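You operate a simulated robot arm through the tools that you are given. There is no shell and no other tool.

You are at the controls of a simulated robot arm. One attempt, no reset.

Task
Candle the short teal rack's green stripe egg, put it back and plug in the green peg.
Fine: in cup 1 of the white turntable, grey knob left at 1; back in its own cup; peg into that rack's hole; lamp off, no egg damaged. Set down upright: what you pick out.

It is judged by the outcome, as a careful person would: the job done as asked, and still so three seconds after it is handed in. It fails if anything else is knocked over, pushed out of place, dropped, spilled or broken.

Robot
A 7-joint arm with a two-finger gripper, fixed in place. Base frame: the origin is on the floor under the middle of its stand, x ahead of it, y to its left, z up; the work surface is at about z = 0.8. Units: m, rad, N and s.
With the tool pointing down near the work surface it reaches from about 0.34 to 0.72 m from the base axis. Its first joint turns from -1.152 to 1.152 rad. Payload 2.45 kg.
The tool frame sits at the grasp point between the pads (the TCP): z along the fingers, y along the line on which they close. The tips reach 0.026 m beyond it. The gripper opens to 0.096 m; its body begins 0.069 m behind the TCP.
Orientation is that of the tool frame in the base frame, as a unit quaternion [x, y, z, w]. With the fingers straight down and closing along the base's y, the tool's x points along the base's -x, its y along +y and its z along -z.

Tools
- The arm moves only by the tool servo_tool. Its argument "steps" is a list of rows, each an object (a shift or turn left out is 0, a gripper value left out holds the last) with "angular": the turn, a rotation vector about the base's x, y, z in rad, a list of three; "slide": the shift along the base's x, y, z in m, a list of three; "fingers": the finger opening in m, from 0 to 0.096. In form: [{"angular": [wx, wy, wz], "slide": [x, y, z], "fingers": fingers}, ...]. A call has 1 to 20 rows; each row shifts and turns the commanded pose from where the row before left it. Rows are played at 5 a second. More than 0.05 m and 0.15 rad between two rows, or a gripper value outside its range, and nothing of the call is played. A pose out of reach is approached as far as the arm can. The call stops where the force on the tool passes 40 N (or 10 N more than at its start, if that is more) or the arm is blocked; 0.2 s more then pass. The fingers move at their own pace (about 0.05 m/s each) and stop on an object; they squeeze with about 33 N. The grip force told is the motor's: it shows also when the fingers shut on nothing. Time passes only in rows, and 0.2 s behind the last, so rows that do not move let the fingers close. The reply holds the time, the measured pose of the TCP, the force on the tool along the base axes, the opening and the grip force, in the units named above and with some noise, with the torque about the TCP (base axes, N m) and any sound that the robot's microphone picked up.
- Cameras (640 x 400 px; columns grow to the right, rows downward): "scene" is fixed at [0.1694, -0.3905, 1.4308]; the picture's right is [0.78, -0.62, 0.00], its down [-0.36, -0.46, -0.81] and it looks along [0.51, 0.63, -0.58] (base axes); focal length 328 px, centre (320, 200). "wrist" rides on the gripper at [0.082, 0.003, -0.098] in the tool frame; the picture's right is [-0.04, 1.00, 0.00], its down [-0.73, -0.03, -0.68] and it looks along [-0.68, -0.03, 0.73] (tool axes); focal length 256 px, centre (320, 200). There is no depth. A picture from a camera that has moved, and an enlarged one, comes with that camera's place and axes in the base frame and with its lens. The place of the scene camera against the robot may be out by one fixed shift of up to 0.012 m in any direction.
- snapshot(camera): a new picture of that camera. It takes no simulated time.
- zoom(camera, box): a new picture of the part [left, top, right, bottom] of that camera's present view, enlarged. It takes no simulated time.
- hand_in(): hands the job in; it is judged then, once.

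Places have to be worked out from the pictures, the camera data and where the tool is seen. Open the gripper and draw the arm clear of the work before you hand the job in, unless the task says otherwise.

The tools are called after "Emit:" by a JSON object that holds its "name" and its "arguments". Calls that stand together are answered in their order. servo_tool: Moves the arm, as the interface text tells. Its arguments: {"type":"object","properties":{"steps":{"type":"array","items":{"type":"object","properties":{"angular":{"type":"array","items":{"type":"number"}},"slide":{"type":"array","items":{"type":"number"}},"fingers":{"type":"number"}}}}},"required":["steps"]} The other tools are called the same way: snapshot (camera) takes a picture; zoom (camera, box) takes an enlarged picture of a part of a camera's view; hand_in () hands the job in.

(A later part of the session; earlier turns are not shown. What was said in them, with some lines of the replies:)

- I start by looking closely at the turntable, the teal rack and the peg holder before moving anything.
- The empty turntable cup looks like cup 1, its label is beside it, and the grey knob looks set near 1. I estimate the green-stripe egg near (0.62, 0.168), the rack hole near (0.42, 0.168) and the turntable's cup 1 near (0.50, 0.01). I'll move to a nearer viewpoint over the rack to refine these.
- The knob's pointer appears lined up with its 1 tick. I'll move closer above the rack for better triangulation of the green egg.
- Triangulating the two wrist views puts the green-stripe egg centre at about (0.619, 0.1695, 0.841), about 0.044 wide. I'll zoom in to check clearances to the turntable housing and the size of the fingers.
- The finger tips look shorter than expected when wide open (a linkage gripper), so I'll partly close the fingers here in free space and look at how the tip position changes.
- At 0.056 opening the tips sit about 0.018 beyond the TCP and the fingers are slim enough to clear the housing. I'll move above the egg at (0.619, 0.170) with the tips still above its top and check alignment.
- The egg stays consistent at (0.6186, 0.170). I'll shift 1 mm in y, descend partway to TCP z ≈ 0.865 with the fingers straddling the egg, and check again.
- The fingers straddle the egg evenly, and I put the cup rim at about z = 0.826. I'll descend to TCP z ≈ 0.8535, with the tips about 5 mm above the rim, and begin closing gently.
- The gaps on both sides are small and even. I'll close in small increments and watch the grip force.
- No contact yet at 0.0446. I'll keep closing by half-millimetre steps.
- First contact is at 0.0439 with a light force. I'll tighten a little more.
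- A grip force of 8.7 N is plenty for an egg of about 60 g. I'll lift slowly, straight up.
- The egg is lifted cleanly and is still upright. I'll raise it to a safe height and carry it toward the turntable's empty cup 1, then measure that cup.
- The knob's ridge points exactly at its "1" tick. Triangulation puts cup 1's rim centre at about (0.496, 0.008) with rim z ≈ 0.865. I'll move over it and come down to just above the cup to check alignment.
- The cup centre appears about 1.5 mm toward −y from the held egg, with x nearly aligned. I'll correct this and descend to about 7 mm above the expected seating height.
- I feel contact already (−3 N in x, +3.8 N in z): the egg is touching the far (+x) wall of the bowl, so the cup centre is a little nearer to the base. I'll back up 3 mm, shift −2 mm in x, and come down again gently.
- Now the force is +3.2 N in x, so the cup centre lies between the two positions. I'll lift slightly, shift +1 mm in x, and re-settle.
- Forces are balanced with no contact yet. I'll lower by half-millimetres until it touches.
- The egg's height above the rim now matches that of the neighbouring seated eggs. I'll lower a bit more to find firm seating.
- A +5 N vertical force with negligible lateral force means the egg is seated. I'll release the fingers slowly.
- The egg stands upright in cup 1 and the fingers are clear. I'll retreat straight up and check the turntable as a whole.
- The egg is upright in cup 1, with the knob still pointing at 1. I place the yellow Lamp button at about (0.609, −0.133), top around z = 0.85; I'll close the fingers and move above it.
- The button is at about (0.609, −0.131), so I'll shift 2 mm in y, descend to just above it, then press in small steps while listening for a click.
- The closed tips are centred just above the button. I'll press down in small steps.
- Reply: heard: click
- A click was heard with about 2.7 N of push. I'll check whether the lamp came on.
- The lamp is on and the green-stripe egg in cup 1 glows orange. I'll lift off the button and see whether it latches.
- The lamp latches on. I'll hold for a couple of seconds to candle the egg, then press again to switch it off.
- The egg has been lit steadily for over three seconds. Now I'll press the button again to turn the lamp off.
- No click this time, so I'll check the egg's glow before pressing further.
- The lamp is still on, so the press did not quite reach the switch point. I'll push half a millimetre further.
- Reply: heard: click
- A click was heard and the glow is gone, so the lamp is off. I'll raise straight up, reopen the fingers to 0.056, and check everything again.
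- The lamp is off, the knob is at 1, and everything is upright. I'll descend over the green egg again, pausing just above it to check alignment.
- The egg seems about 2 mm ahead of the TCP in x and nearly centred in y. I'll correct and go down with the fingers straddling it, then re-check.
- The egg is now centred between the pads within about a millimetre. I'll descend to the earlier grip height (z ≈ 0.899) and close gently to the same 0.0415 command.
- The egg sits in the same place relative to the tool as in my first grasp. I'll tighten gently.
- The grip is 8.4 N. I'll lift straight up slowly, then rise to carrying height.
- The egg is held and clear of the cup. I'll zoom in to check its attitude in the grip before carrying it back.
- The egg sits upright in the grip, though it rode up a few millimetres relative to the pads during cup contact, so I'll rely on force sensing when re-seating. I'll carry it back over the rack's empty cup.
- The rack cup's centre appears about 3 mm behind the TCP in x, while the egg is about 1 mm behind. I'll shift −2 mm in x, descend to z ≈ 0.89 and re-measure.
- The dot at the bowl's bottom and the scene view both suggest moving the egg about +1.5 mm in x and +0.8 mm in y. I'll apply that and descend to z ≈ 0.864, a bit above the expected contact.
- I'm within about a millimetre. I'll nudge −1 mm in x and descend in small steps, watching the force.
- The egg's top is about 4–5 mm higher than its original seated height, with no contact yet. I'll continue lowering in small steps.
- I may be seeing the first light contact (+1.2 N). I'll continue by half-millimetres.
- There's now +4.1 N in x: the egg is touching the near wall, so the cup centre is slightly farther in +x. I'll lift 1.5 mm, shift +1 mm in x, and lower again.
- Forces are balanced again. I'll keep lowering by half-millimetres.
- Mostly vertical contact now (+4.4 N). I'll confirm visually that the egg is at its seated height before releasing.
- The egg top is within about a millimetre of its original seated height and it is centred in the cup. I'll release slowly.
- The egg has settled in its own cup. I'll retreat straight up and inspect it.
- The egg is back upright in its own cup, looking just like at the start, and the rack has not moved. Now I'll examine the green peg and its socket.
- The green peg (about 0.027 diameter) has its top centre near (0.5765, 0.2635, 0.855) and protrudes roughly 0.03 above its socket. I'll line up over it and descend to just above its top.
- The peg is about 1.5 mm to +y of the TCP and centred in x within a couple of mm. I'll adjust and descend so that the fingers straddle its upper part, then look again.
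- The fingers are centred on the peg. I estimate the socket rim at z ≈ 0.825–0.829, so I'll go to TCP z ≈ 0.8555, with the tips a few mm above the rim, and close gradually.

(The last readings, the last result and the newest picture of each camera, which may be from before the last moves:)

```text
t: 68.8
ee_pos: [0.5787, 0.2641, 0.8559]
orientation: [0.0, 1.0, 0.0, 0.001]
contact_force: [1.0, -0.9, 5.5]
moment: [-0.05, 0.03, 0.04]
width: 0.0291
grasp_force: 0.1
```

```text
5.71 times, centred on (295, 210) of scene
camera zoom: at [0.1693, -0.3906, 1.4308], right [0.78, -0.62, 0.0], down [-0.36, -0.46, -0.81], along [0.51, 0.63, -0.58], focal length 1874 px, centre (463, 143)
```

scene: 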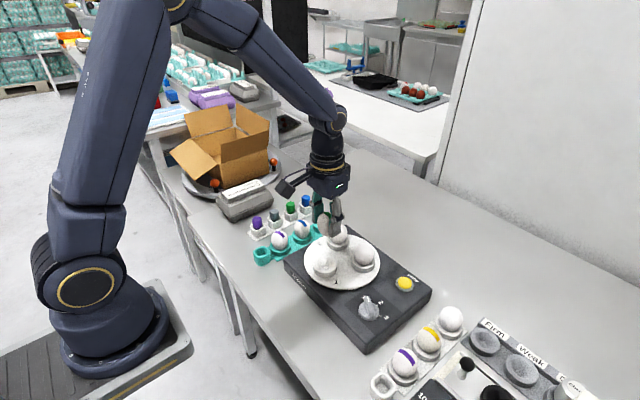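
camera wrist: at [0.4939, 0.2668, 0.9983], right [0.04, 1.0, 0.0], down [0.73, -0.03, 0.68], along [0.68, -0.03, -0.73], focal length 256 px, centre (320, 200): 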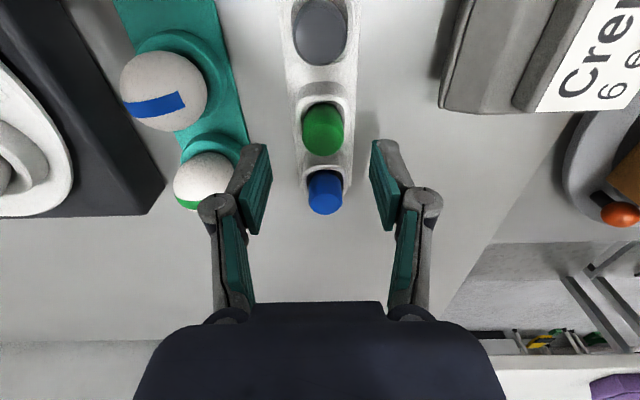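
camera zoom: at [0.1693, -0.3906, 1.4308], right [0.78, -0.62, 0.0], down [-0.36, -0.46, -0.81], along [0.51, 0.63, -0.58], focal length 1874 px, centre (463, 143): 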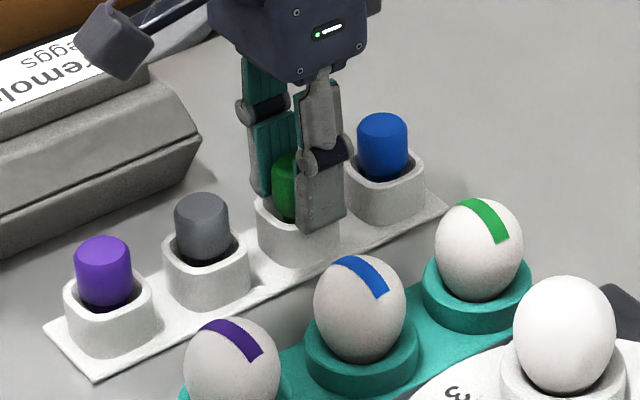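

A +5.5 N vertical force says the tips are just touching the socket rim. I'll raise 3 mm and then close onto the peg.

Emit:
{"name": "servo_tool", "arguments": {"steps": [{"slide": [0, 0, 0.0015]}, {"slide": [0, 0, 0.0015]}, {}]}}

```text
t: 69.6
ee_pos: [0.5777, 0.2637, 0.8591]
orientation: [0.0, 1.0, 0.001, 0.0]
contact_force: [-0.7, -0.9, -0.4]
moment: [0.02, 0.02, 0.04]
width: 0.0289
grasp_force: 0.0
```

Emit:
{"name": "servo_tool", "arguments": {"steps": [{"fingers": 0.028}, {"fingers": 0.027}, {"fingers": 0.026}, {}]}}

```text
t: 70.6
ee_pos: [0.5778, 0.2647, 0.8592]
orientation: [0.0, 1.0, 0.001, 0.001]
contact_force: [0.8, -0.5, 1.2]
moment: [0.03, 0.0, 0.02]
width: 0.0266
grasp_force: 0.4
```

Contact with the peg is at about 0.0266. I'll tighten for a secure hold.

Emit:
{"name": "servo_tool", "arguments": {"steps": [{"fingers": 0.025}, {"fingers": 0.024}, {"fingers": 0.023}, {}]}}

```text
t: 71.6
ee_pos: [0.5774, 0.2638, 0.8588]
orientation: [-0.001, 1.0, 0.0, 0.0]
contact_force: [0.4, -0.4, 0.5]
moment: [-0.03, 0.01, -0.02]
width: 0.0246
grasp_force: 32.9
```

The grip is firm. I'll lift the peg slowly straight up.

Emit:
{"name": "servo_tool", "arguments": {"steps": [{"slide": [0, 0, 0.004]}, {"slide": [0, 0, 0.006]}, {"slide": [0, 0, 0.01]}, {"slide": [0, 0, 0.01]}, {"slide": [0, 0, 0.01]}, {}]}}

Emit:
{"name": "snapshot", "arguments": {"camera": "wrist"}}

Emit:
{"name": "zoom", "arguments": {"camera": "scene", "box": [255, 155, 335, 235]}}

```text
t: 73.0
ee_pos: [0.5791, 0.2631, 0.8963]
orientation: [0.0, 1.0, -0.001, 0.001]
contact_force: [0.1, 0.9, 0.2]
moment: [-0.01, 0.0, -0.01]
width: 0.0242
grasp_force: 32.9
```

```text
taken
camera wrist: at [0.4956, 0.2675, 0.9942], right [0.04, 1.0, 0.0], down [0.73, -0.03, 0.68], along [0.68, -0.03, -0.73], focal length 256 px, centre (320, 200)
```

wrist: 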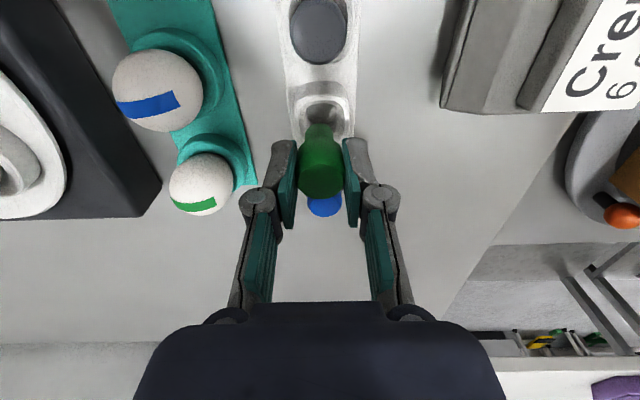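

```text
5.00 times, centred on (295, 195) of scene
camera zoom: at [0.1694, -0.3905, 1.4308], right [0.78, -0.62, 0.0], down [-0.36, -0.46, -0.81], along [0.51, 0.63, -0.58], focal length 1640 px, centre (445, 225)
```

zoom: 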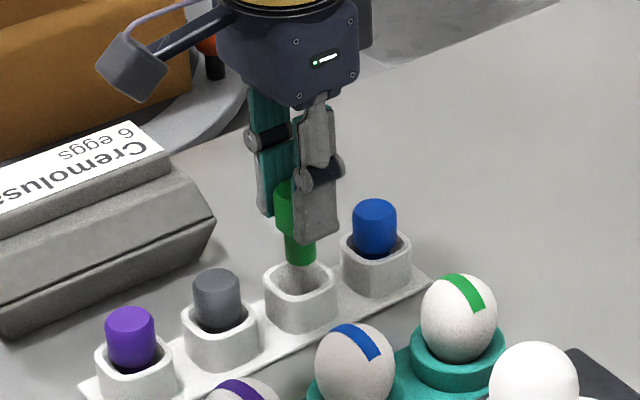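

The peg came out cleanly; it has a wider head and a narrower shank. I'll zoom in to see the shank and the sockets.

Emit:
{"name": "zoom", "arguments": {"camera": "wrist", "box": [270, 80, 370, 230]}}

Emit:
{"name": "zoom", "arguments": {"camera": "scene", "box": [280, 180, 320, 225]}}

Emit:
{"name": "zoom", "arguments": {"camera": "scene", "box": [245, 235, 285, 275]}}

```text
2.67 times, centred on (320, 155) of wrist
camera zoom: at [0.4956, 0.2675, 0.9942], right [0.04, 1.0, 0.0], down [0.73, -0.03, 0.68], along [0.68, -0.03, -0.73], focal length 683 px, centre (320, 320)
```

zoom: 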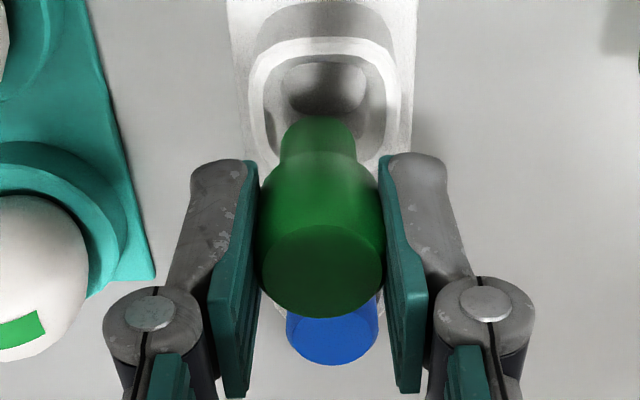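

```text
8.89 times, centred on (300, 202) of scene
camera zoom: at [0.1694, -0.3905, 1.4308], right [0.78, -0.62, 0.0], down [-0.36, -0.46, -0.81], along [0.51, 0.63, -0.58], focal length 2916 px, centre (498, 178)
```

zoom: 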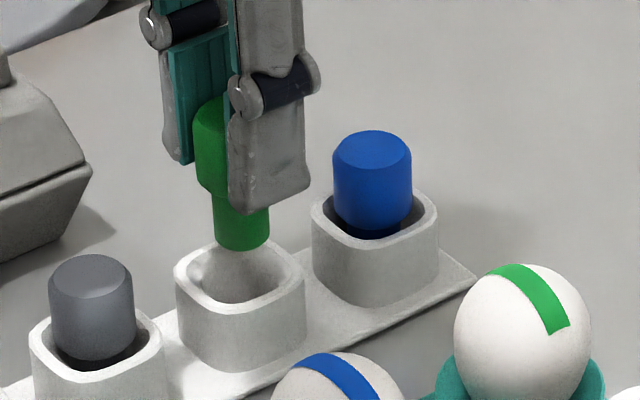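

```text
10.00 times, centred on (265, 255) of scene
camera zoom: at [0.1694, -0.3905, 1.4308], right [0.78, -0.62, 0.0], down [-0.36, -0.46, -0.81], along [0.51, 0.63, -0.58], focal length 3280 px, centre (870, -350)
```

zoom: 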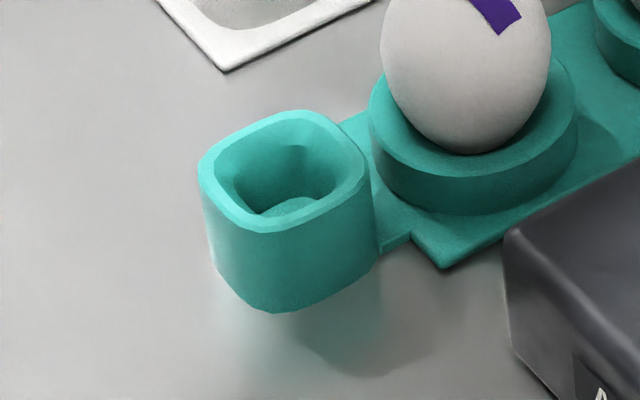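

The peg's shank is about 0.018 wide and the rack hole is a tapered funnel. I'll raise the peg and carry it above the teal rack's hole near (0.417, 0.169).

Emit:
{"name": "servo_tool", "arguments": {"steps": [{"slide": [0, 0, 0.02]}, {"slide": [0, 0, 0.025]}, {"slide": [0, 0, 0.0265]}, {"slide": [-0.012, -0.007, 0]}, {"slide": [-0.022, -0.013, 0]}, {"slide": [-0.025, -0.015, 0]}, {"slide": [-0.025, -0.015, 0]}, {"slide": [-0.025, -0.015, 0]}, {"slide": [-0.025, -0.015, 0]}, {"slide": [-0.017, -0.01, 0]}, {"slide": [-0.01, -0.0058, 0]}, {}, {}]}}

Emit:
{"name": "snapshot", "arguments": {"camera": "wrist"}}

Emit:
{"name": "snapshot", "arguments": {"camera": "scene"}}

```text
t: 75.8
ee_pos: [0.4191, 0.1663, 0.9701]
orientation: [0.0, 1.0, 0.0, 0.0]
contact_force: [0.8, -0.1, -0.1]
moment: [0.03, -0.04, 0.01]
width: 0.0251
grasp_force: 32.6
```

```text
taken
camera wrist: at [0.3349, 0.1716, 1.0671], right [0.04, 1.0, 0.0], down [0.73, -0.03, 0.68], along [0.68, -0.03, -0.73], focal length 256 px, centre (320, 200)
```

wrist: 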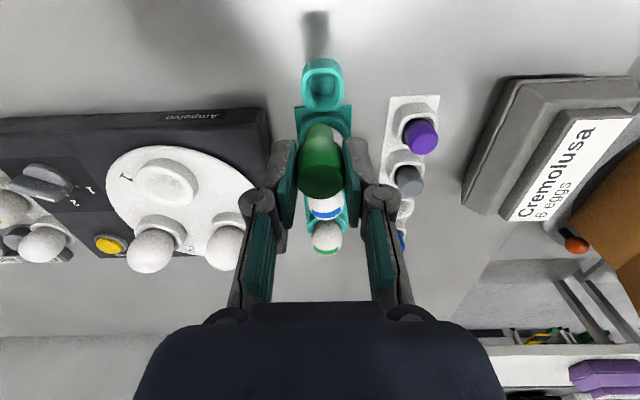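

```text
taken
```

scene: 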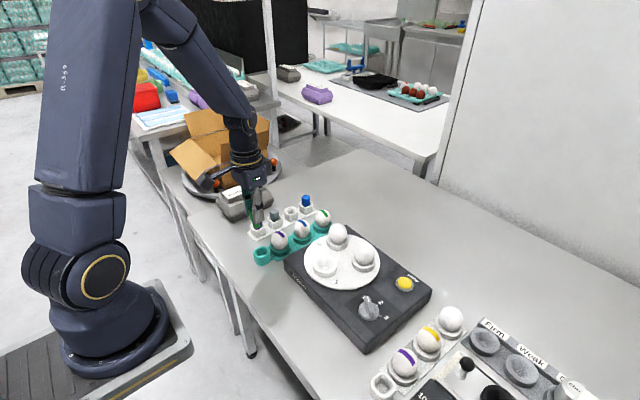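

Emit:
{"name": "zoom", "arguments": {"camera": "wrist", "box": [260, 40, 390, 210]}}

Emit:
{"name": "zoom", "arguments": {"camera": "scene", "box": [235, 190, 295, 275]}}

```text
2.35 times, centred on (325, 125) of wrist
camera zoom: at [0.3349, 0.1716, 1.0671], right [0.04, 1.0, 0.0], down [0.73, -0.03, 0.68], along [0.68, -0.03, -0.73], focal length 602 px, centre (308, 376)
```

zoom: 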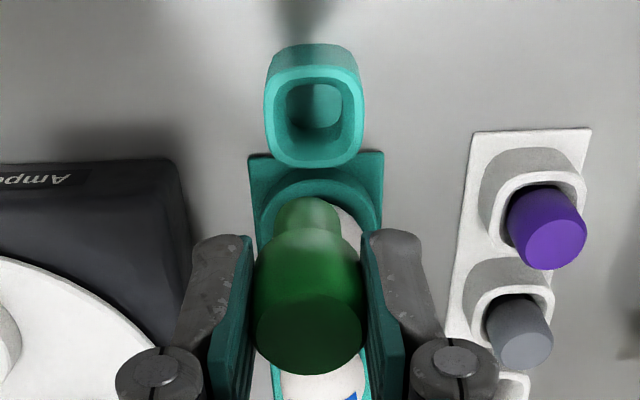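

```text
4.71 times, centred on (265, 232) of scene
camera zoom: at [0.1694, -0.3905, 1.4308], right [0.78, -0.62, 0.0], down [-0.36, -0.46, -0.81], along [0.51, 0.63, -0.58], focal length 1544 px, centre (579, 47)
```

zoom: 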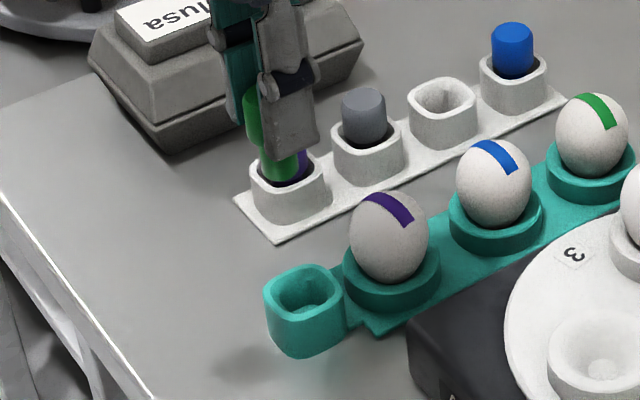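

The hole's centre appears about +1.5 mm in x and +1.5 mm in y from the peg, which hangs vertically. I'll correct that and descend until the shank is about 2–3 cm above the rim.

Emit:
{"name": "servo_tool", "arguments": {"steps": [{"slide": [0.0015, 0.0015, -0.015]}, {"slide": [0, 0, -0.02]}, {"slide": [0, 0, -0.02]}, {}, {}]}}

Emit:
{"name": "zoom", "arguments": {"camera": "wrist", "box": [260, 60, 380, 210]}}

Emit:
{"name": "zoom", "arguments": {"camera": "scene", "box": [235, 210, 295, 275]}}

```text
t: 77.0
ee_pos: [0.4208, 0.1686, 0.9146]
orientation: [0.0, 1.0, 0.0, 0.0]
contact_force: [0.6, -1.8, -0.2]
moment: [0.0, 0.01, 0.02]
width: 0.025
grasp_force: 33.4
```

```text
2.67 times, centred on (320, 135) of wrist
camera zoom: at [0.3361, 0.1728, 1.0117], right [0.04, 1.0, 0.0], down [0.73, -0.03, 0.68], along [0.68, -0.03, -0.73], focal length 683 px, centre (320, 373)
```

zoom: 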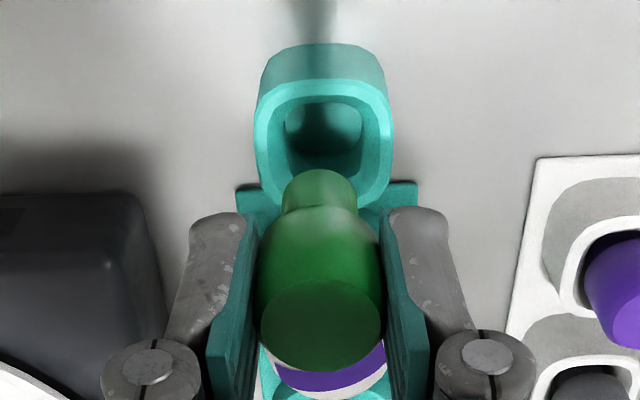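

```text
6.15 times, centred on (265, 242) of scene
camera zoom: at [0.1694, -0.3905, 1.4308], right [0.78, -0.62, 0.0], down [-0.36, -0.46, -0.81], along [0.51, 0.63, -0.58], focal length 2018 px, centre (658, -62)
```

zoom: 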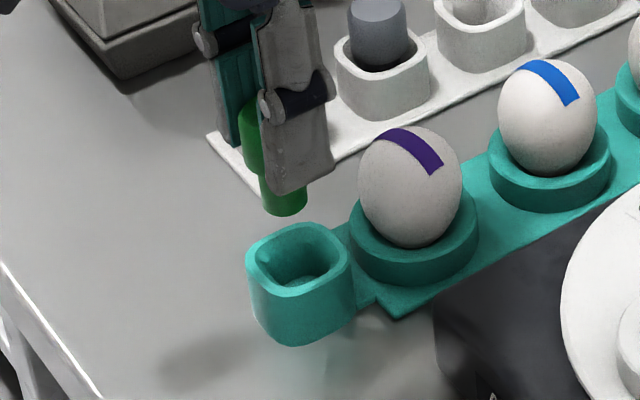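

Alignment is within about 2 mm, and the funnel's mouth is roughly 0.03 wide against the 0.018 shank. I'll nudge +1.5 mm in x and +0.7 mm in y, and lower until the shank is just at rim level.

Emit:
{"name": "servo_tool", "arguments": {"steps": [{"slide": [0.0015, 0.0007, -0.008]}, {"slide": [0, 0, -0.01]}, {"slide": [0, 0, -0.008]}, {}, {}]}}

Emit:
{"name": "zoom", "arguments": {"camera": "wrist", "box": [260, 60, 380, 210]}}

Emit:
{"name": "zoom", "arguments": {"camera": "scene", "box": [240, 220, 290, 275]}}

```text
t: 78.2
ee_pos: [0.4211, 0.1696, 0.8885]
orientation: [0.001, 1.0, 0.0, -0.001]
contact_force: [-0.2, 0.4, -0.4]
moment: [0.02, 0.0, 0.01]
width: 0.0248
grasp_force: 33.3
```

```text
2.67 times, centred on (320, 135) of wrist
camera zoom: at [0.3376, 0.173, 0.9859], right [0.04, 1.0, 0.0], down [0.73, -0.03, 0.68], along [0.68, -0.03, -0.73], focal length 683 px, centre (320, 373)
```

zoom: 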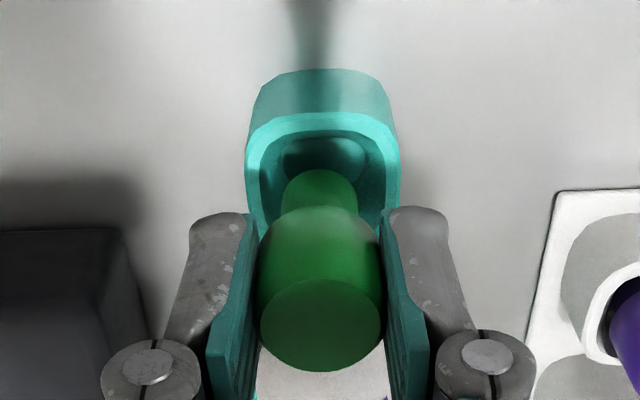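

```text
7.27 times, centred on (265, 248) of scene
camera zoom: at [0.1694, -0.3905, 1.4308], right [0.78, -0.62, 0.0], down [-0.36, -0.46, -0.81], along [0.51, 0.63, -0.58], focal length 2385 px, centre (720, -146)
```

zoom: 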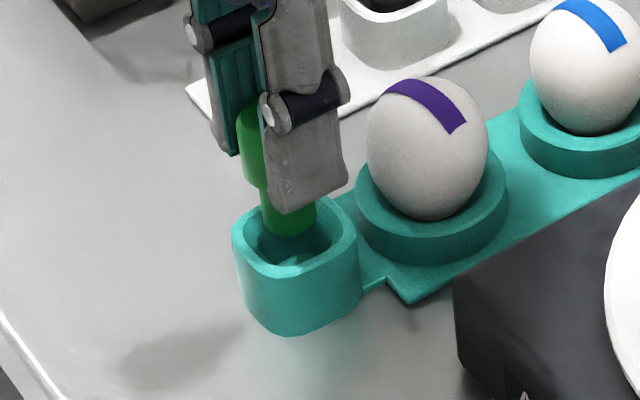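

The shank is entering within the funnel's mouth. I'll lower in 2 mm steps and watch the forces.

Emit:
{"name": "servo_tool", "arguments": {"steps": [{"slide": [0, 0, -0.002]}, {"slide": [0, 0, -0.002]}, {"slide": [0, 0, -0.002]}, {"slide": [0, 0, -0.002]}, {}]}}

```text
t: 79.4
ee_pos: [0.4206, 0.1705, 0.8798]
orientation: [0.001, 1.0, 0.0, 0.0]
contact_force: [-0.1, 0.1, 0.1]
moment: [0.0, 0.03, 0.02]
width: 0.0249
grasp_force: 32.7
```

Emit:
{"name": "servo_tool", "arguments": {"steps": [{"slide": [0, 0, -0.0015]}, {"slide": [0, 0, -0.0015]}, {"slide": [0, 0, -0.0015]}, {}]}}

Emit:
{"name": "zoom", "arguments": {"camera": "wrist", "box": [260, 60, 380, 210]}}

Emit:
{"name": "zoom", "arguments": {"camera": "scene", "box": [240, 220, 290, 275]}}

```text
t: 80.4
ee_pos: [0.4206, 0.17, 0.8772]
orientation: [0.0, 1.0, 0.0, 0.0]
contact_force: [0.4, -0.9, -0.5]
moment: [0.01, -0.04, 0.0]
width: 0.0248
grasp_force: 33.6
```

```text
2.67 times, centred on (320, 135) of wrist
camera zoom: at [0.3374, 0.1747, 0.9736], right [0.04, 1.0, 0.0], down [0.73, -0.03, 0.68], along [0.68, -0.03, -0.73], focal length 683 px, centre (320, 373)
```

zoom: 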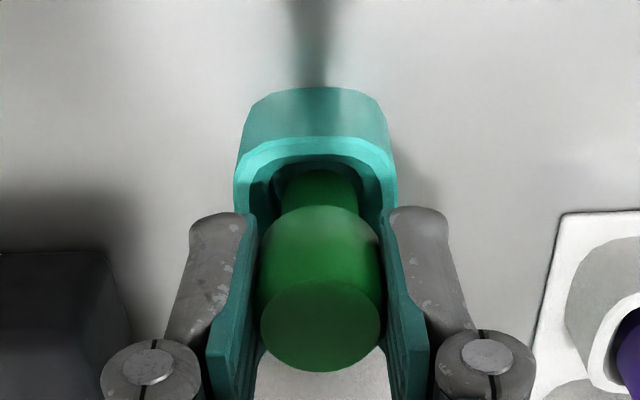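

```text
7.27 times, centred on (265, 248) of scene
camera zoom: at [0.1694, -0.3905, 1.4308], right [0.78, -0.62, 0.0], down [-0.36, -0.46, -0.81], along [0.51, 0.63, -0.58], focal length 2385 px, centre (720, -146)
```

zoom: 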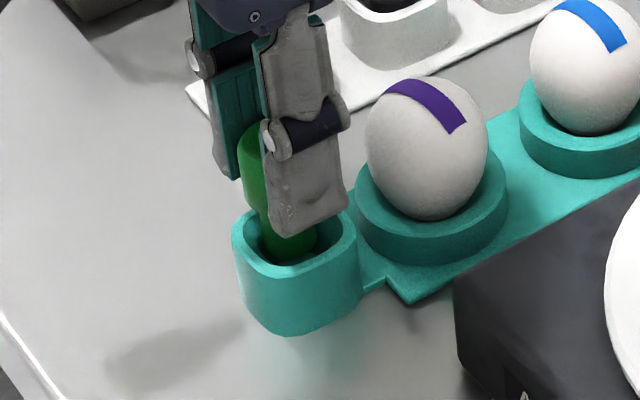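

The shank is inside the hole with no contact force. I'll continue down in small steps.

Emit:
{"name": "servo_tool", "arguments": {"steps": [{"slide": [0, 0, -0.0015]}, {"slide": [0, 0, -0.0015]}, {"slide": [0, 0, -0.0015]}, {}]}}

```text
t: 81.4
ee_pos: [0.4212, 0.1713, 0.8712]
orientation: [0.001, 1.0, 0.0, 0.0]
contact_force: [0.4, 1.2, -0.2]
moment: [0.01, 0.01, 0.02]
width: 0.0248
grasp_force: 33.1
```

Emit:
{"name": "servo_tool", "arguments": {"steps": [{"slide": [0, 0, -0.0015]}, {"slide": [0, 0, -0.0015]}, {}]}}

```text
t: 82.2
ee_pos: [0.4201, 0.1706, 0.8704]
orientation: [0.0, 1.0, 0.001, 0.001]
contact_force: [0.9, 0.4, -0.4]
moment: [0.02, 0.01, -0.04]
width: 0.0249
grasp_force: 33.1
```

Emit:
{"name": "servo_tool", "arguments": {"steps": [{"slide": [0, 0, -0.0015]}, {"slide": [0, 0, -0.0015]}, {}]}}

Emit:
{"name": "zoom", "arguments": {"camera": "wrist", "box": [260, 60, 380, 210]}}

Emit:
{"name": "zoom", "arguments": {"camera": "scene", "box": [240, 220, 290, 275]}}

```text
t: 83.0
ee_pos: [0.4202, 0.1701, 0.8651]
orientation: [0.0, 1.0, 0.0, 0.0]
contact_force: [0.3, 0.9, 0.0]
moment: [0.0, 0.03, 0.06]
width: 0.0246
grasp_force: 32.8
```

```text
2.67 times, centred on (320, 135) of wrist
camera zoom: at [0.338, 0.1738, 0.9628], right [0.04, 1.0, 0.0], down [0.73, -0.03, 0.68], along [0.68, -0.03, -0.73], focal length 683 px, centre (320, 373)
```

zoom: 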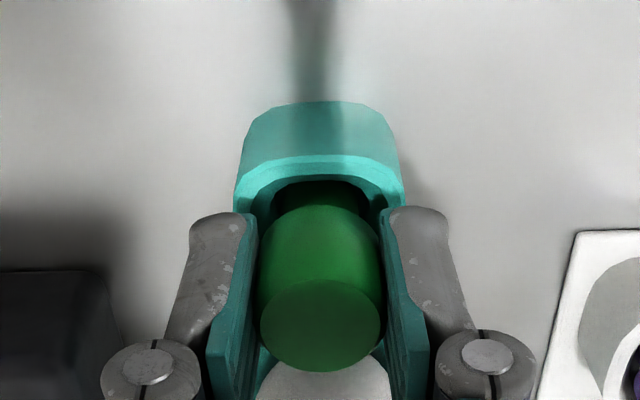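

```text
7.27 times, centred on (265, 248) of scene
camera zoom: at [0.1694, -0.3905, 1.4308], right [0.78, -0.62, 0.0], down [-0.36, -0.46, -0.81], along [0.51, 0.63, -0.58], focal length 2385 px, centre (720, -146)
```

zoom: 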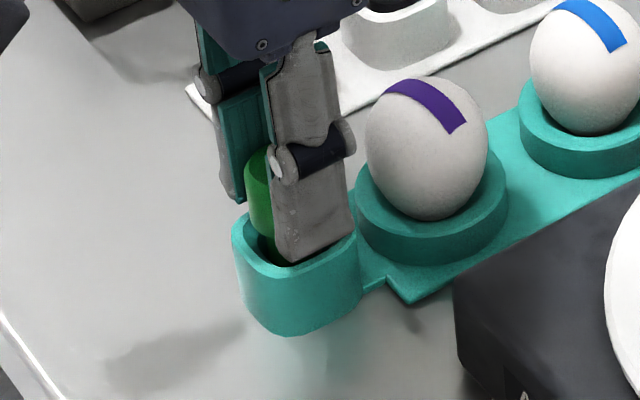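

It's still free of contact at z ≈ 0.866. The holder seat was at TCP 0.8585, so I'll continue by 1 mm steps.

Emit:
{"name": "servo_tool", "arguments": {"steps": [{"slide": [0, 0, -0.001]}, {"slide": [0, 0, -0.001]}, {"slide": [0, 0, -0.001]}, {}]}}

```text
t: 84.0
ee_pos: [0.4218, 0.1703, 0.8632]
orientation: [0.0, 1.0, 0.0, 0.0]
contact_force: [0.3, -1.2, 0.6]
moment: [0.0, -0.06, -0.03]
width: 0.0247
grasp_force: 32.5
```

Emit:
{"name": "servo_tool", "arguments": {"steps": [{"slide": [0, 0, -0.001]}, {"slide": [0, 0, -0.001]}, {}]}}

```text
t: 84.8
ee_pos: [0.4199, 0.1691, 0.861]
orientation: [0.0, 1.0, 0.0, -0.001]
contact_force: [1.0, 0.4, 0.3]
moment: [0.01, 0.0, -0.01]
width: 0.025
grasp_force: 32.7
```

Emit:
{"name": "servo_tool", "arguments": {"steps": [{"slide": [0, 0, -0.001]}, {"slide": [0, 0, -0.0005]}, {}]}}

Emit:
{"name": "zoom", "arguments": {"camera": "scene", "box": [240, 220, 290, 275]}}

```text
t: 85.6
ee_pos: [0.4204, 0.1705, 0.8589]
orientation: [0.001, 1.0, 0.0, 0.0]
contact_force: [0.3, -0.2, -0.2]
moment: [0.03, 0.02, 0.01]
width: 0.0249
grasp_force: 32.6
```

```text
7.27 times, centred on (265, 248) of scene
camera zoom: at [0.1694, -0.3905, 1.4308], right [0.78, -0.62, 0.0], down [-0.36, -0.46, -0.81], along [0.51, 0.63, -0.58], focal length 2385 px, centre (720, -146)
```

zoom: 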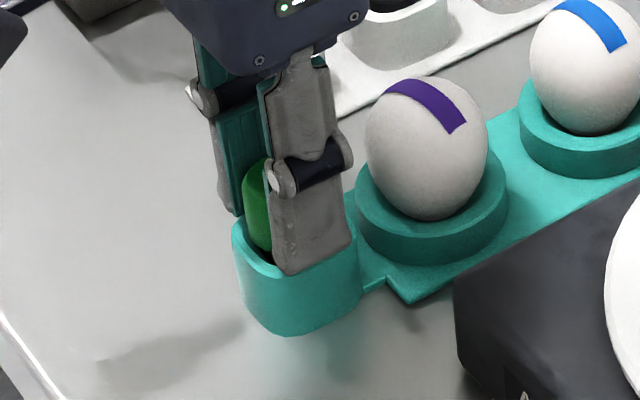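

No contact yet at 0.8595. I'll keep on with half-millimetre steps.

Emit:
{"name": "servo_tool", "arguments": {"steps": [{"slide": [0, 0, -0.0005]}, {"slide": [0, 0, -0.0005]}, {}]}}

```text
t: 86.4
ee_pos: [0.4195, 0.1705, 0.859]
orientation: [0.0, 1.0, -0.001, 0.0]
contact_force: [-0.2, 0.2, -0.2]
moment: [-0.03, -0.03, 0.0]
width: 0.025
grasp_force: 32.9
```

Emit:
{"name": "servo_tool", "arguments": {"steps": [{"slide": [0, 0, -0.0005]}, {"slide": [0, 0, -0.0005]}, {}]}}

```text
t: 87.2
ee_pos: [0.4198, 0.1703, 0.8581]
orientation: [0.0, 1.0, 0.0, 0.0]
contact_force: [-2.5, -0.7, 15.7]
moment: [-0.02, 0.16, 0.06]
width: 0.0246
grasp_force: 33.3
```

A firm +15.7 N vertical contact at 0.8575 matches the peg's seating depth in its holder. I'll look before releasing.

Emit:
{"name": "zoom", "arguments": {"camera": "wrist", "box": [260, 60, 380, 210]}}

Emit:
{"name": "zoom", "arguments": {"camera": "scene", "box": [240, 220, 290, 275]}}

```text
2.67 times, centred on (320, 135) of wrist
camera zoom: at [0.3371, 0.1743, 0.9553], right [0.04, 1.0, 0.0], down [0.73, -0.03, 0.68], along [0.68, -0.03, -0.73], focal length 683 px, centre (320, 373)
```

zoom: 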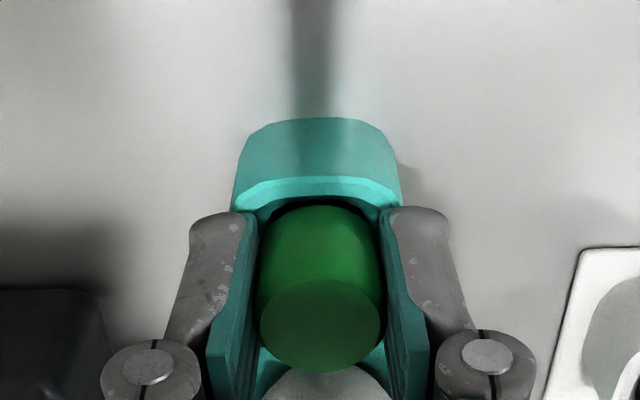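

```text
7.27 times, centred on (265, 248) of scene
camera zoom: at [0.1691, -0.3906, 1.4309], right [0.78, -0.62, 0.0], down [-0.36, -0.46, -0.81], along [0.51, 0.63, -0.58], focal length 2385 px, centre (720, -146)
```

zoom: 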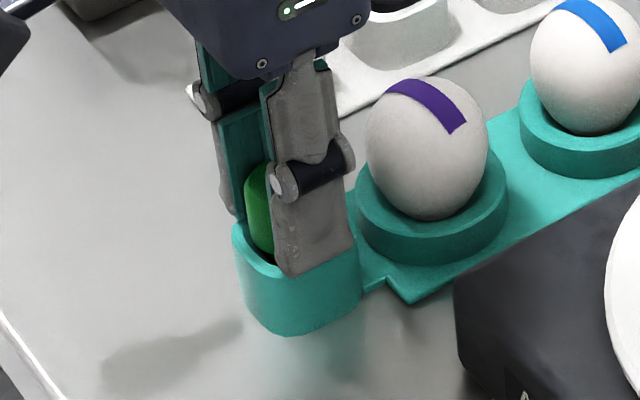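

The peg's head sits in the socket just as it did in its holder. I'll relieve the pressure slightly and open the fingers gradually.

Emit:
{"name": "servo_tool", "arguments": {"steps": [{"slide": [0, 0, 0.0005]}, {"fingers": 0.025}, {"fingers": 0.0265}, {"fingers": 0.028}, {"fingers": 0.031}, {"fingers": 0.036}, {"fingers": 0.044}, {}, {}]}}

Emit:
{"name": "zoom", "arguments": {"camera": "wrist", "box": [260, 60, 380, 210]}}

Emit:
{"name": "zoom", "arguments": {"camera": "scene", "box": [240, 220, 290, 275]}}

```text
t: 89.2
ee_pos: [0.4198, 0.1715, 0.8581]
orientation: [0.0, 1.0, 0.001, 0.0]
contact_force: [-0.3, 1.2, -0.6]
moment: [0.0, 0.0, 0.02]
width: 0.044
grasp_force: 0.0
```

```text
2.67 times, centred on (320, 135) of wrist
camera zoom: at [0.3371, 0.1744, 0.9558], right [0.04, 1.0, 0.0], down [0.73, -0.03, 0.68], along [0.68, -0.03, -0.73], focal length 683 px, centre (320, 373)
```

zoom: 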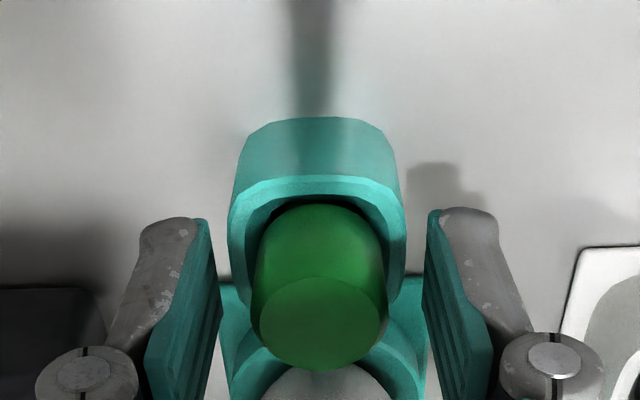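

```text
7.27 times, centred on (265, 248) of scene
camera zoom: at [0.1694, -0.3905, 1.4308], right [0.78, -0.62, 0.0], down [-0.36, -0.46, -0.81], along [0.51, 0.63, -0.58], focal length 2385 px, centre (720, -146)
```

zoom: 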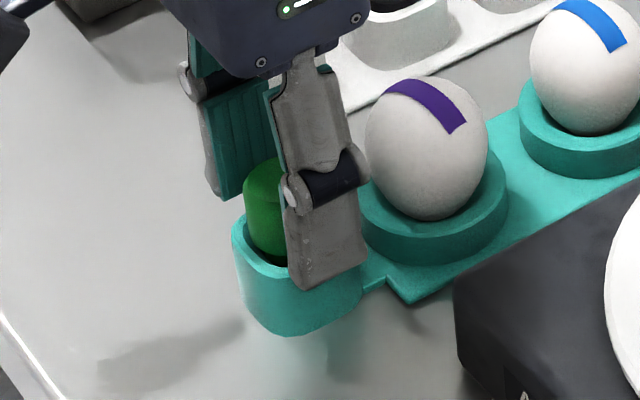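

The peg stands in the hole. I'll retreat straight up and inspect its seating.

Emit:
{"name": "servo_tool", "arguments": {"steps": [{"slide": [0, 0, 0.005]}, {"slide": [0, 0, 0.01]}, {"slide": [0, 0, 0.02]}, {"slide": [0, 0, 0.03]}, {"slide": [0, 0, 0.03]}, {"slide": [0, 0, 0.03]}, {}]}}

Emit:
{"name": "zoom", "arguments": {"camera": "scene", "box": [235, 190, 335, 275]}}

Emit:
{"name": "snapshot", "arguments": {"camera": "wrist"}}

```text
t: 90.8
ee_pos: [0.4201, 0.1696, 0.9844]
orientation: [0.0, 1.0, 0.0, 0.0]
contact_force: [0.6, 0.4, -0.2]
moment: [-0.03, -0.03, 0.01]
width: 0.0439
grasp_force: 0.1
```

```text
4.71 times, centred on (285, 232) of scene
camera zoom: at [0.1694, -0.3905, 1.4308], right [0.78, -0.62, 0.0], down [-0.36, -0.46, -0.81], along [0.51, 0.63, -0.58], focal length 1544 px, centre (485, 47)
```

zoom: 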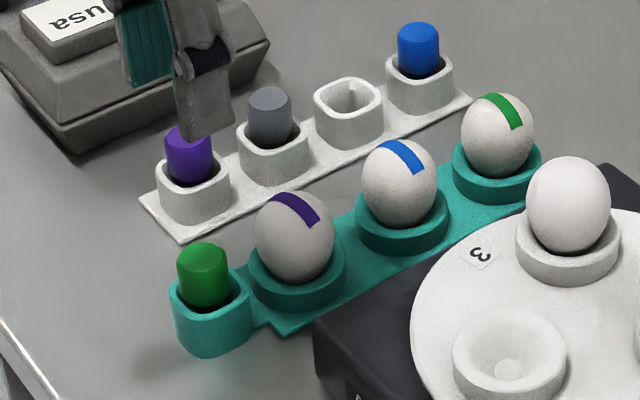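

```text
taken
camera wrist: at [0.3372, 0.1736, 1.0812], right [0.04, 1.0, 0.0], down [0.73, -0.03, 0.68], along [0.68, -0.03, -0.73], focal length 256 px, centre (320, 200)
```

wrist: 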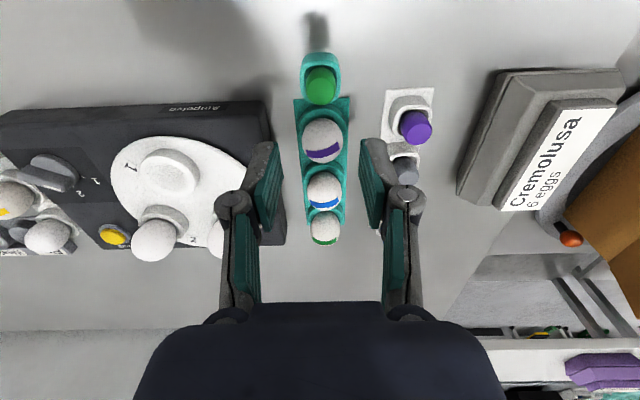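

The peg is in the rack's hole; I'll zoom in to check its tilt and depth compared with the other pegs.

Emit:
{"name": "zoom", "arguments": {"camera": "scene", "box": [245, 215, 295, 270]}}

Emit:
{"name": "zoom", "arguments": {"camera": "wrist", "box": [280, 30, 450, 260]}}

Emit:
{"name": "zoom", "arguments": {"camera": "wrist", "box": [290, 40, 350, 120]}}

```text
7.27 times, centred on (270, 242) of scene
camera zoom: at [0.1694, -0.3905, 1.4308], right [0.78, -0.62, 0.0], down [-0.36, -0.46, -0.81], along [0.51, 0.63, -0.58], focal length 2385 px, centre (684, -109)
```

zoom: 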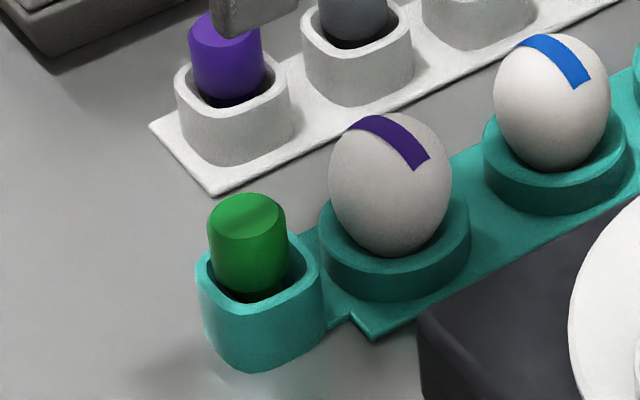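

```text
1.74 times, centred on (365, 145) of wrist
camera zoom: at [0.3372, 0.1736, 1.0812], right [0.04, 1.0, 0.0], down [0.73, -0.03, 0.68], along [0.68, -0.03, -0.73], focal length 445 px, centre (242, 296)
```

zoom: 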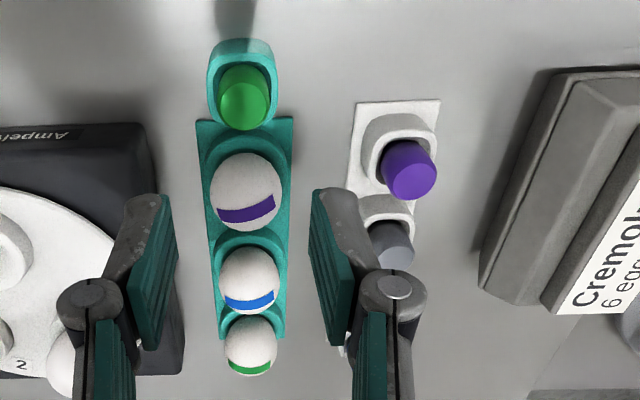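

```text
5.00 times, centred on (320, 80) of wrist
camera zoom: at [0.3372, 0.1736, 1.0812], right [0.04, 1.0, 0.0], down [0.73, -0.03, 0.68], along [0.68, -0.03, -0.73], focal length 1280 px, centre (320, 800)
```

zoom: 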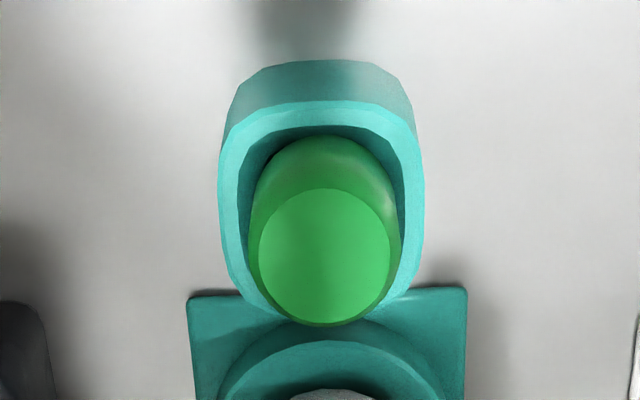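

The peg is upright and seated to the same depth as the others. I'll open the gripper fully while withdrawing up and back to the starting pose, then do a final check.

Emit:
{"name": "servo_tool", "arguments": {"steps": [{"slide": [-0.01, -0.005, 0.03]}, {"slide": [-0.02, -0.015, 0.04]}, {"slide": [-0.02, -0.015, 0.04], "fingers": 0.096}, {"slide": [-0.02, -0.015, 0.03]}, {}, {}, {}, {}]}}

Emit:
{"name": "snapshot", "arguments": {"camera": "scene"}}

Emit:
{"name": "zoom", "arguments": {"camera": "scene", "box": [230, 180, 440, 350]}}

Emit:
{"name": "snapshot", "arguments": {"camera": "wrist"}}

```text
t: 92.6
ee_pos: [0.3485, 0.1204, 1.1241]
orientation: [0.001, 1.0, 0.0, 0.0]
contact_force: [-0.8, 0.5, -0.7]
moment: [0.0, 0.0, 0.02]
width: 0.0959
grasp_force: 0.0
```

```text
taken
```

scene: 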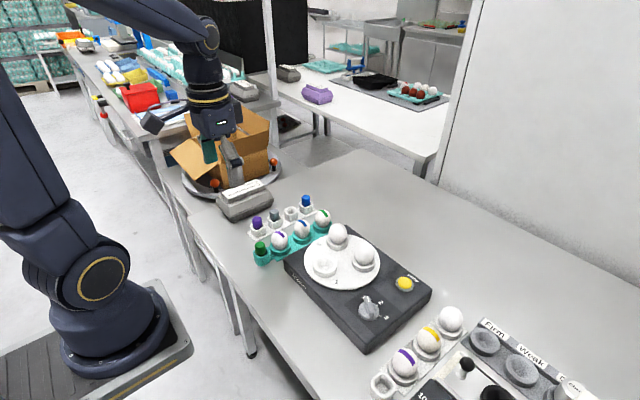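

```text
2.35 times, centred on (335, 265) of scene
camera zoom: at [0.1694, -0.3905, 1.4308], right [0.78, -0.62, 0.0], down [-0.36, -0.46, -0.81], along [0.51, 0.63, -0.58], focal length 772 px, centre (285, 47)
```

zoom: 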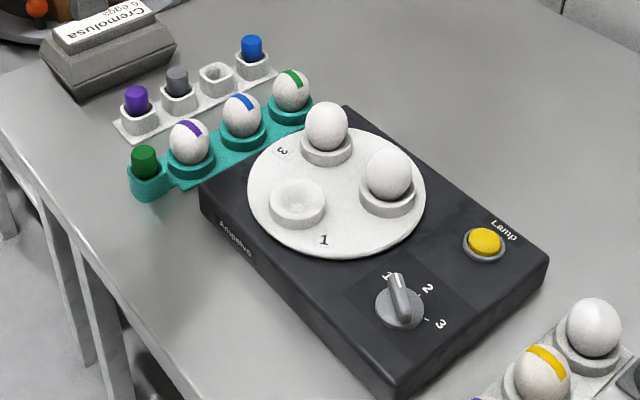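

```text
taken
camera wrist: at [0.2651, 0.1243, 1.2205], right [0.04, 1.0, 0.0], down [0.73, -0.03, 0.68], along [0.68, -0.03, -0.73], focal length 256 px, centre (320, 200)
```

wrist: 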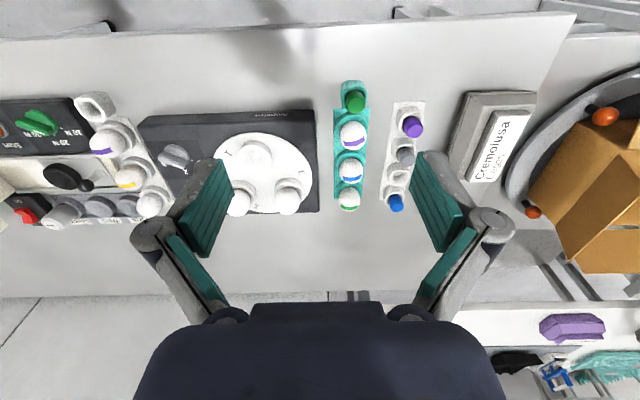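

Everything looks in order. One last close look at the green egg, the peg and the knob before handing in.

Emit:
{"name": "zoom", "arguments": {"camera": "scene", "box": [240, 195, 350, 270]}}

Emit:
{"name": "zoom", "arguments": {"camera": "scene", "box": [300, 215, 440, 335]}}

```text
5.33 times, centred on (295, 232) of scene
camera zoom: at [0.1694, -0.3905, 1.4308], right [0.78, -0.62, 0.0], down [-0.36, -0.46, -0.81], along [0.51, 0.63, -0.58], focal length 1749 px, centre (453, 27)
```

zoom: 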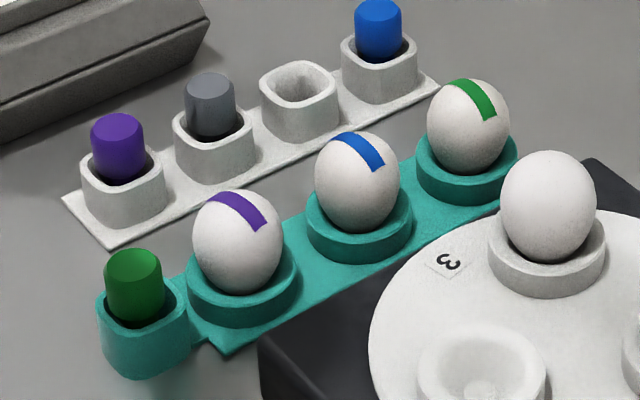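

```text
3.33 times, centred on (370, 275) of scene
camera zoom: at [0.1694, -0.3905, 1.4308], right [0.78, -0.62, 0.0], down [-0.36, -0.46, -0.81], along [0.51, 0.63, -0.58], focal length 1093 px, centre (153, -50)
```

zoom: 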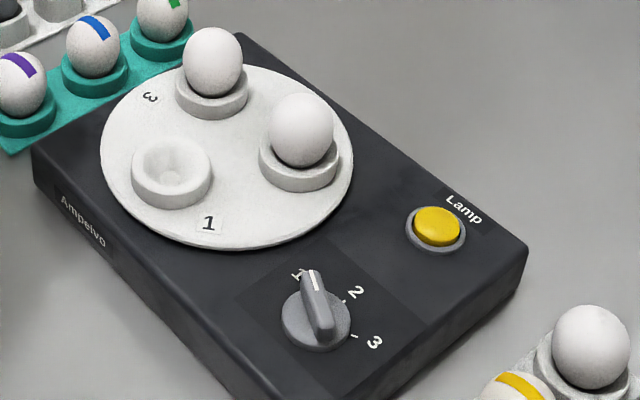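

The green-stripe egg is upright in its own cup and undamaged. The green peg is seated in the teal rack's hole, the knob is at 1, the lamp is off, and nothing else has moved. The gripper is open and the arm is clear, so I'm handing in.

Emit:
{"name": "hand_in", "arguments": {}}

```text
The job is handed in.
```

The green-stripe egg has been candled and put back in its own cup, and the green peg is in the teal rack's hole. I've handed the job in.

- **Candling:** The egg went into cup 1 of the white turntable with the grey knob at 1. I pressed the lamp button and the egg glowed orange. I kept it lit for more than three seconds, then pressed again to switch the lamp off.
- **Egg:** It stands upright in its original cup, with no damage visible in the last pictures.
- **Peg:** It is upright in the hole and as deep as the other pegs sit in their holder.
- **Everything else:** The knob is still at 1. The other eggs, pegs and equipment look unmoved. The gripper is open and the arm is back near its starting pose.

While the egg went into the turntable cup, it touched the cup wall a few times at up to about 5 N, and it slid up a few millimetres in the grip.
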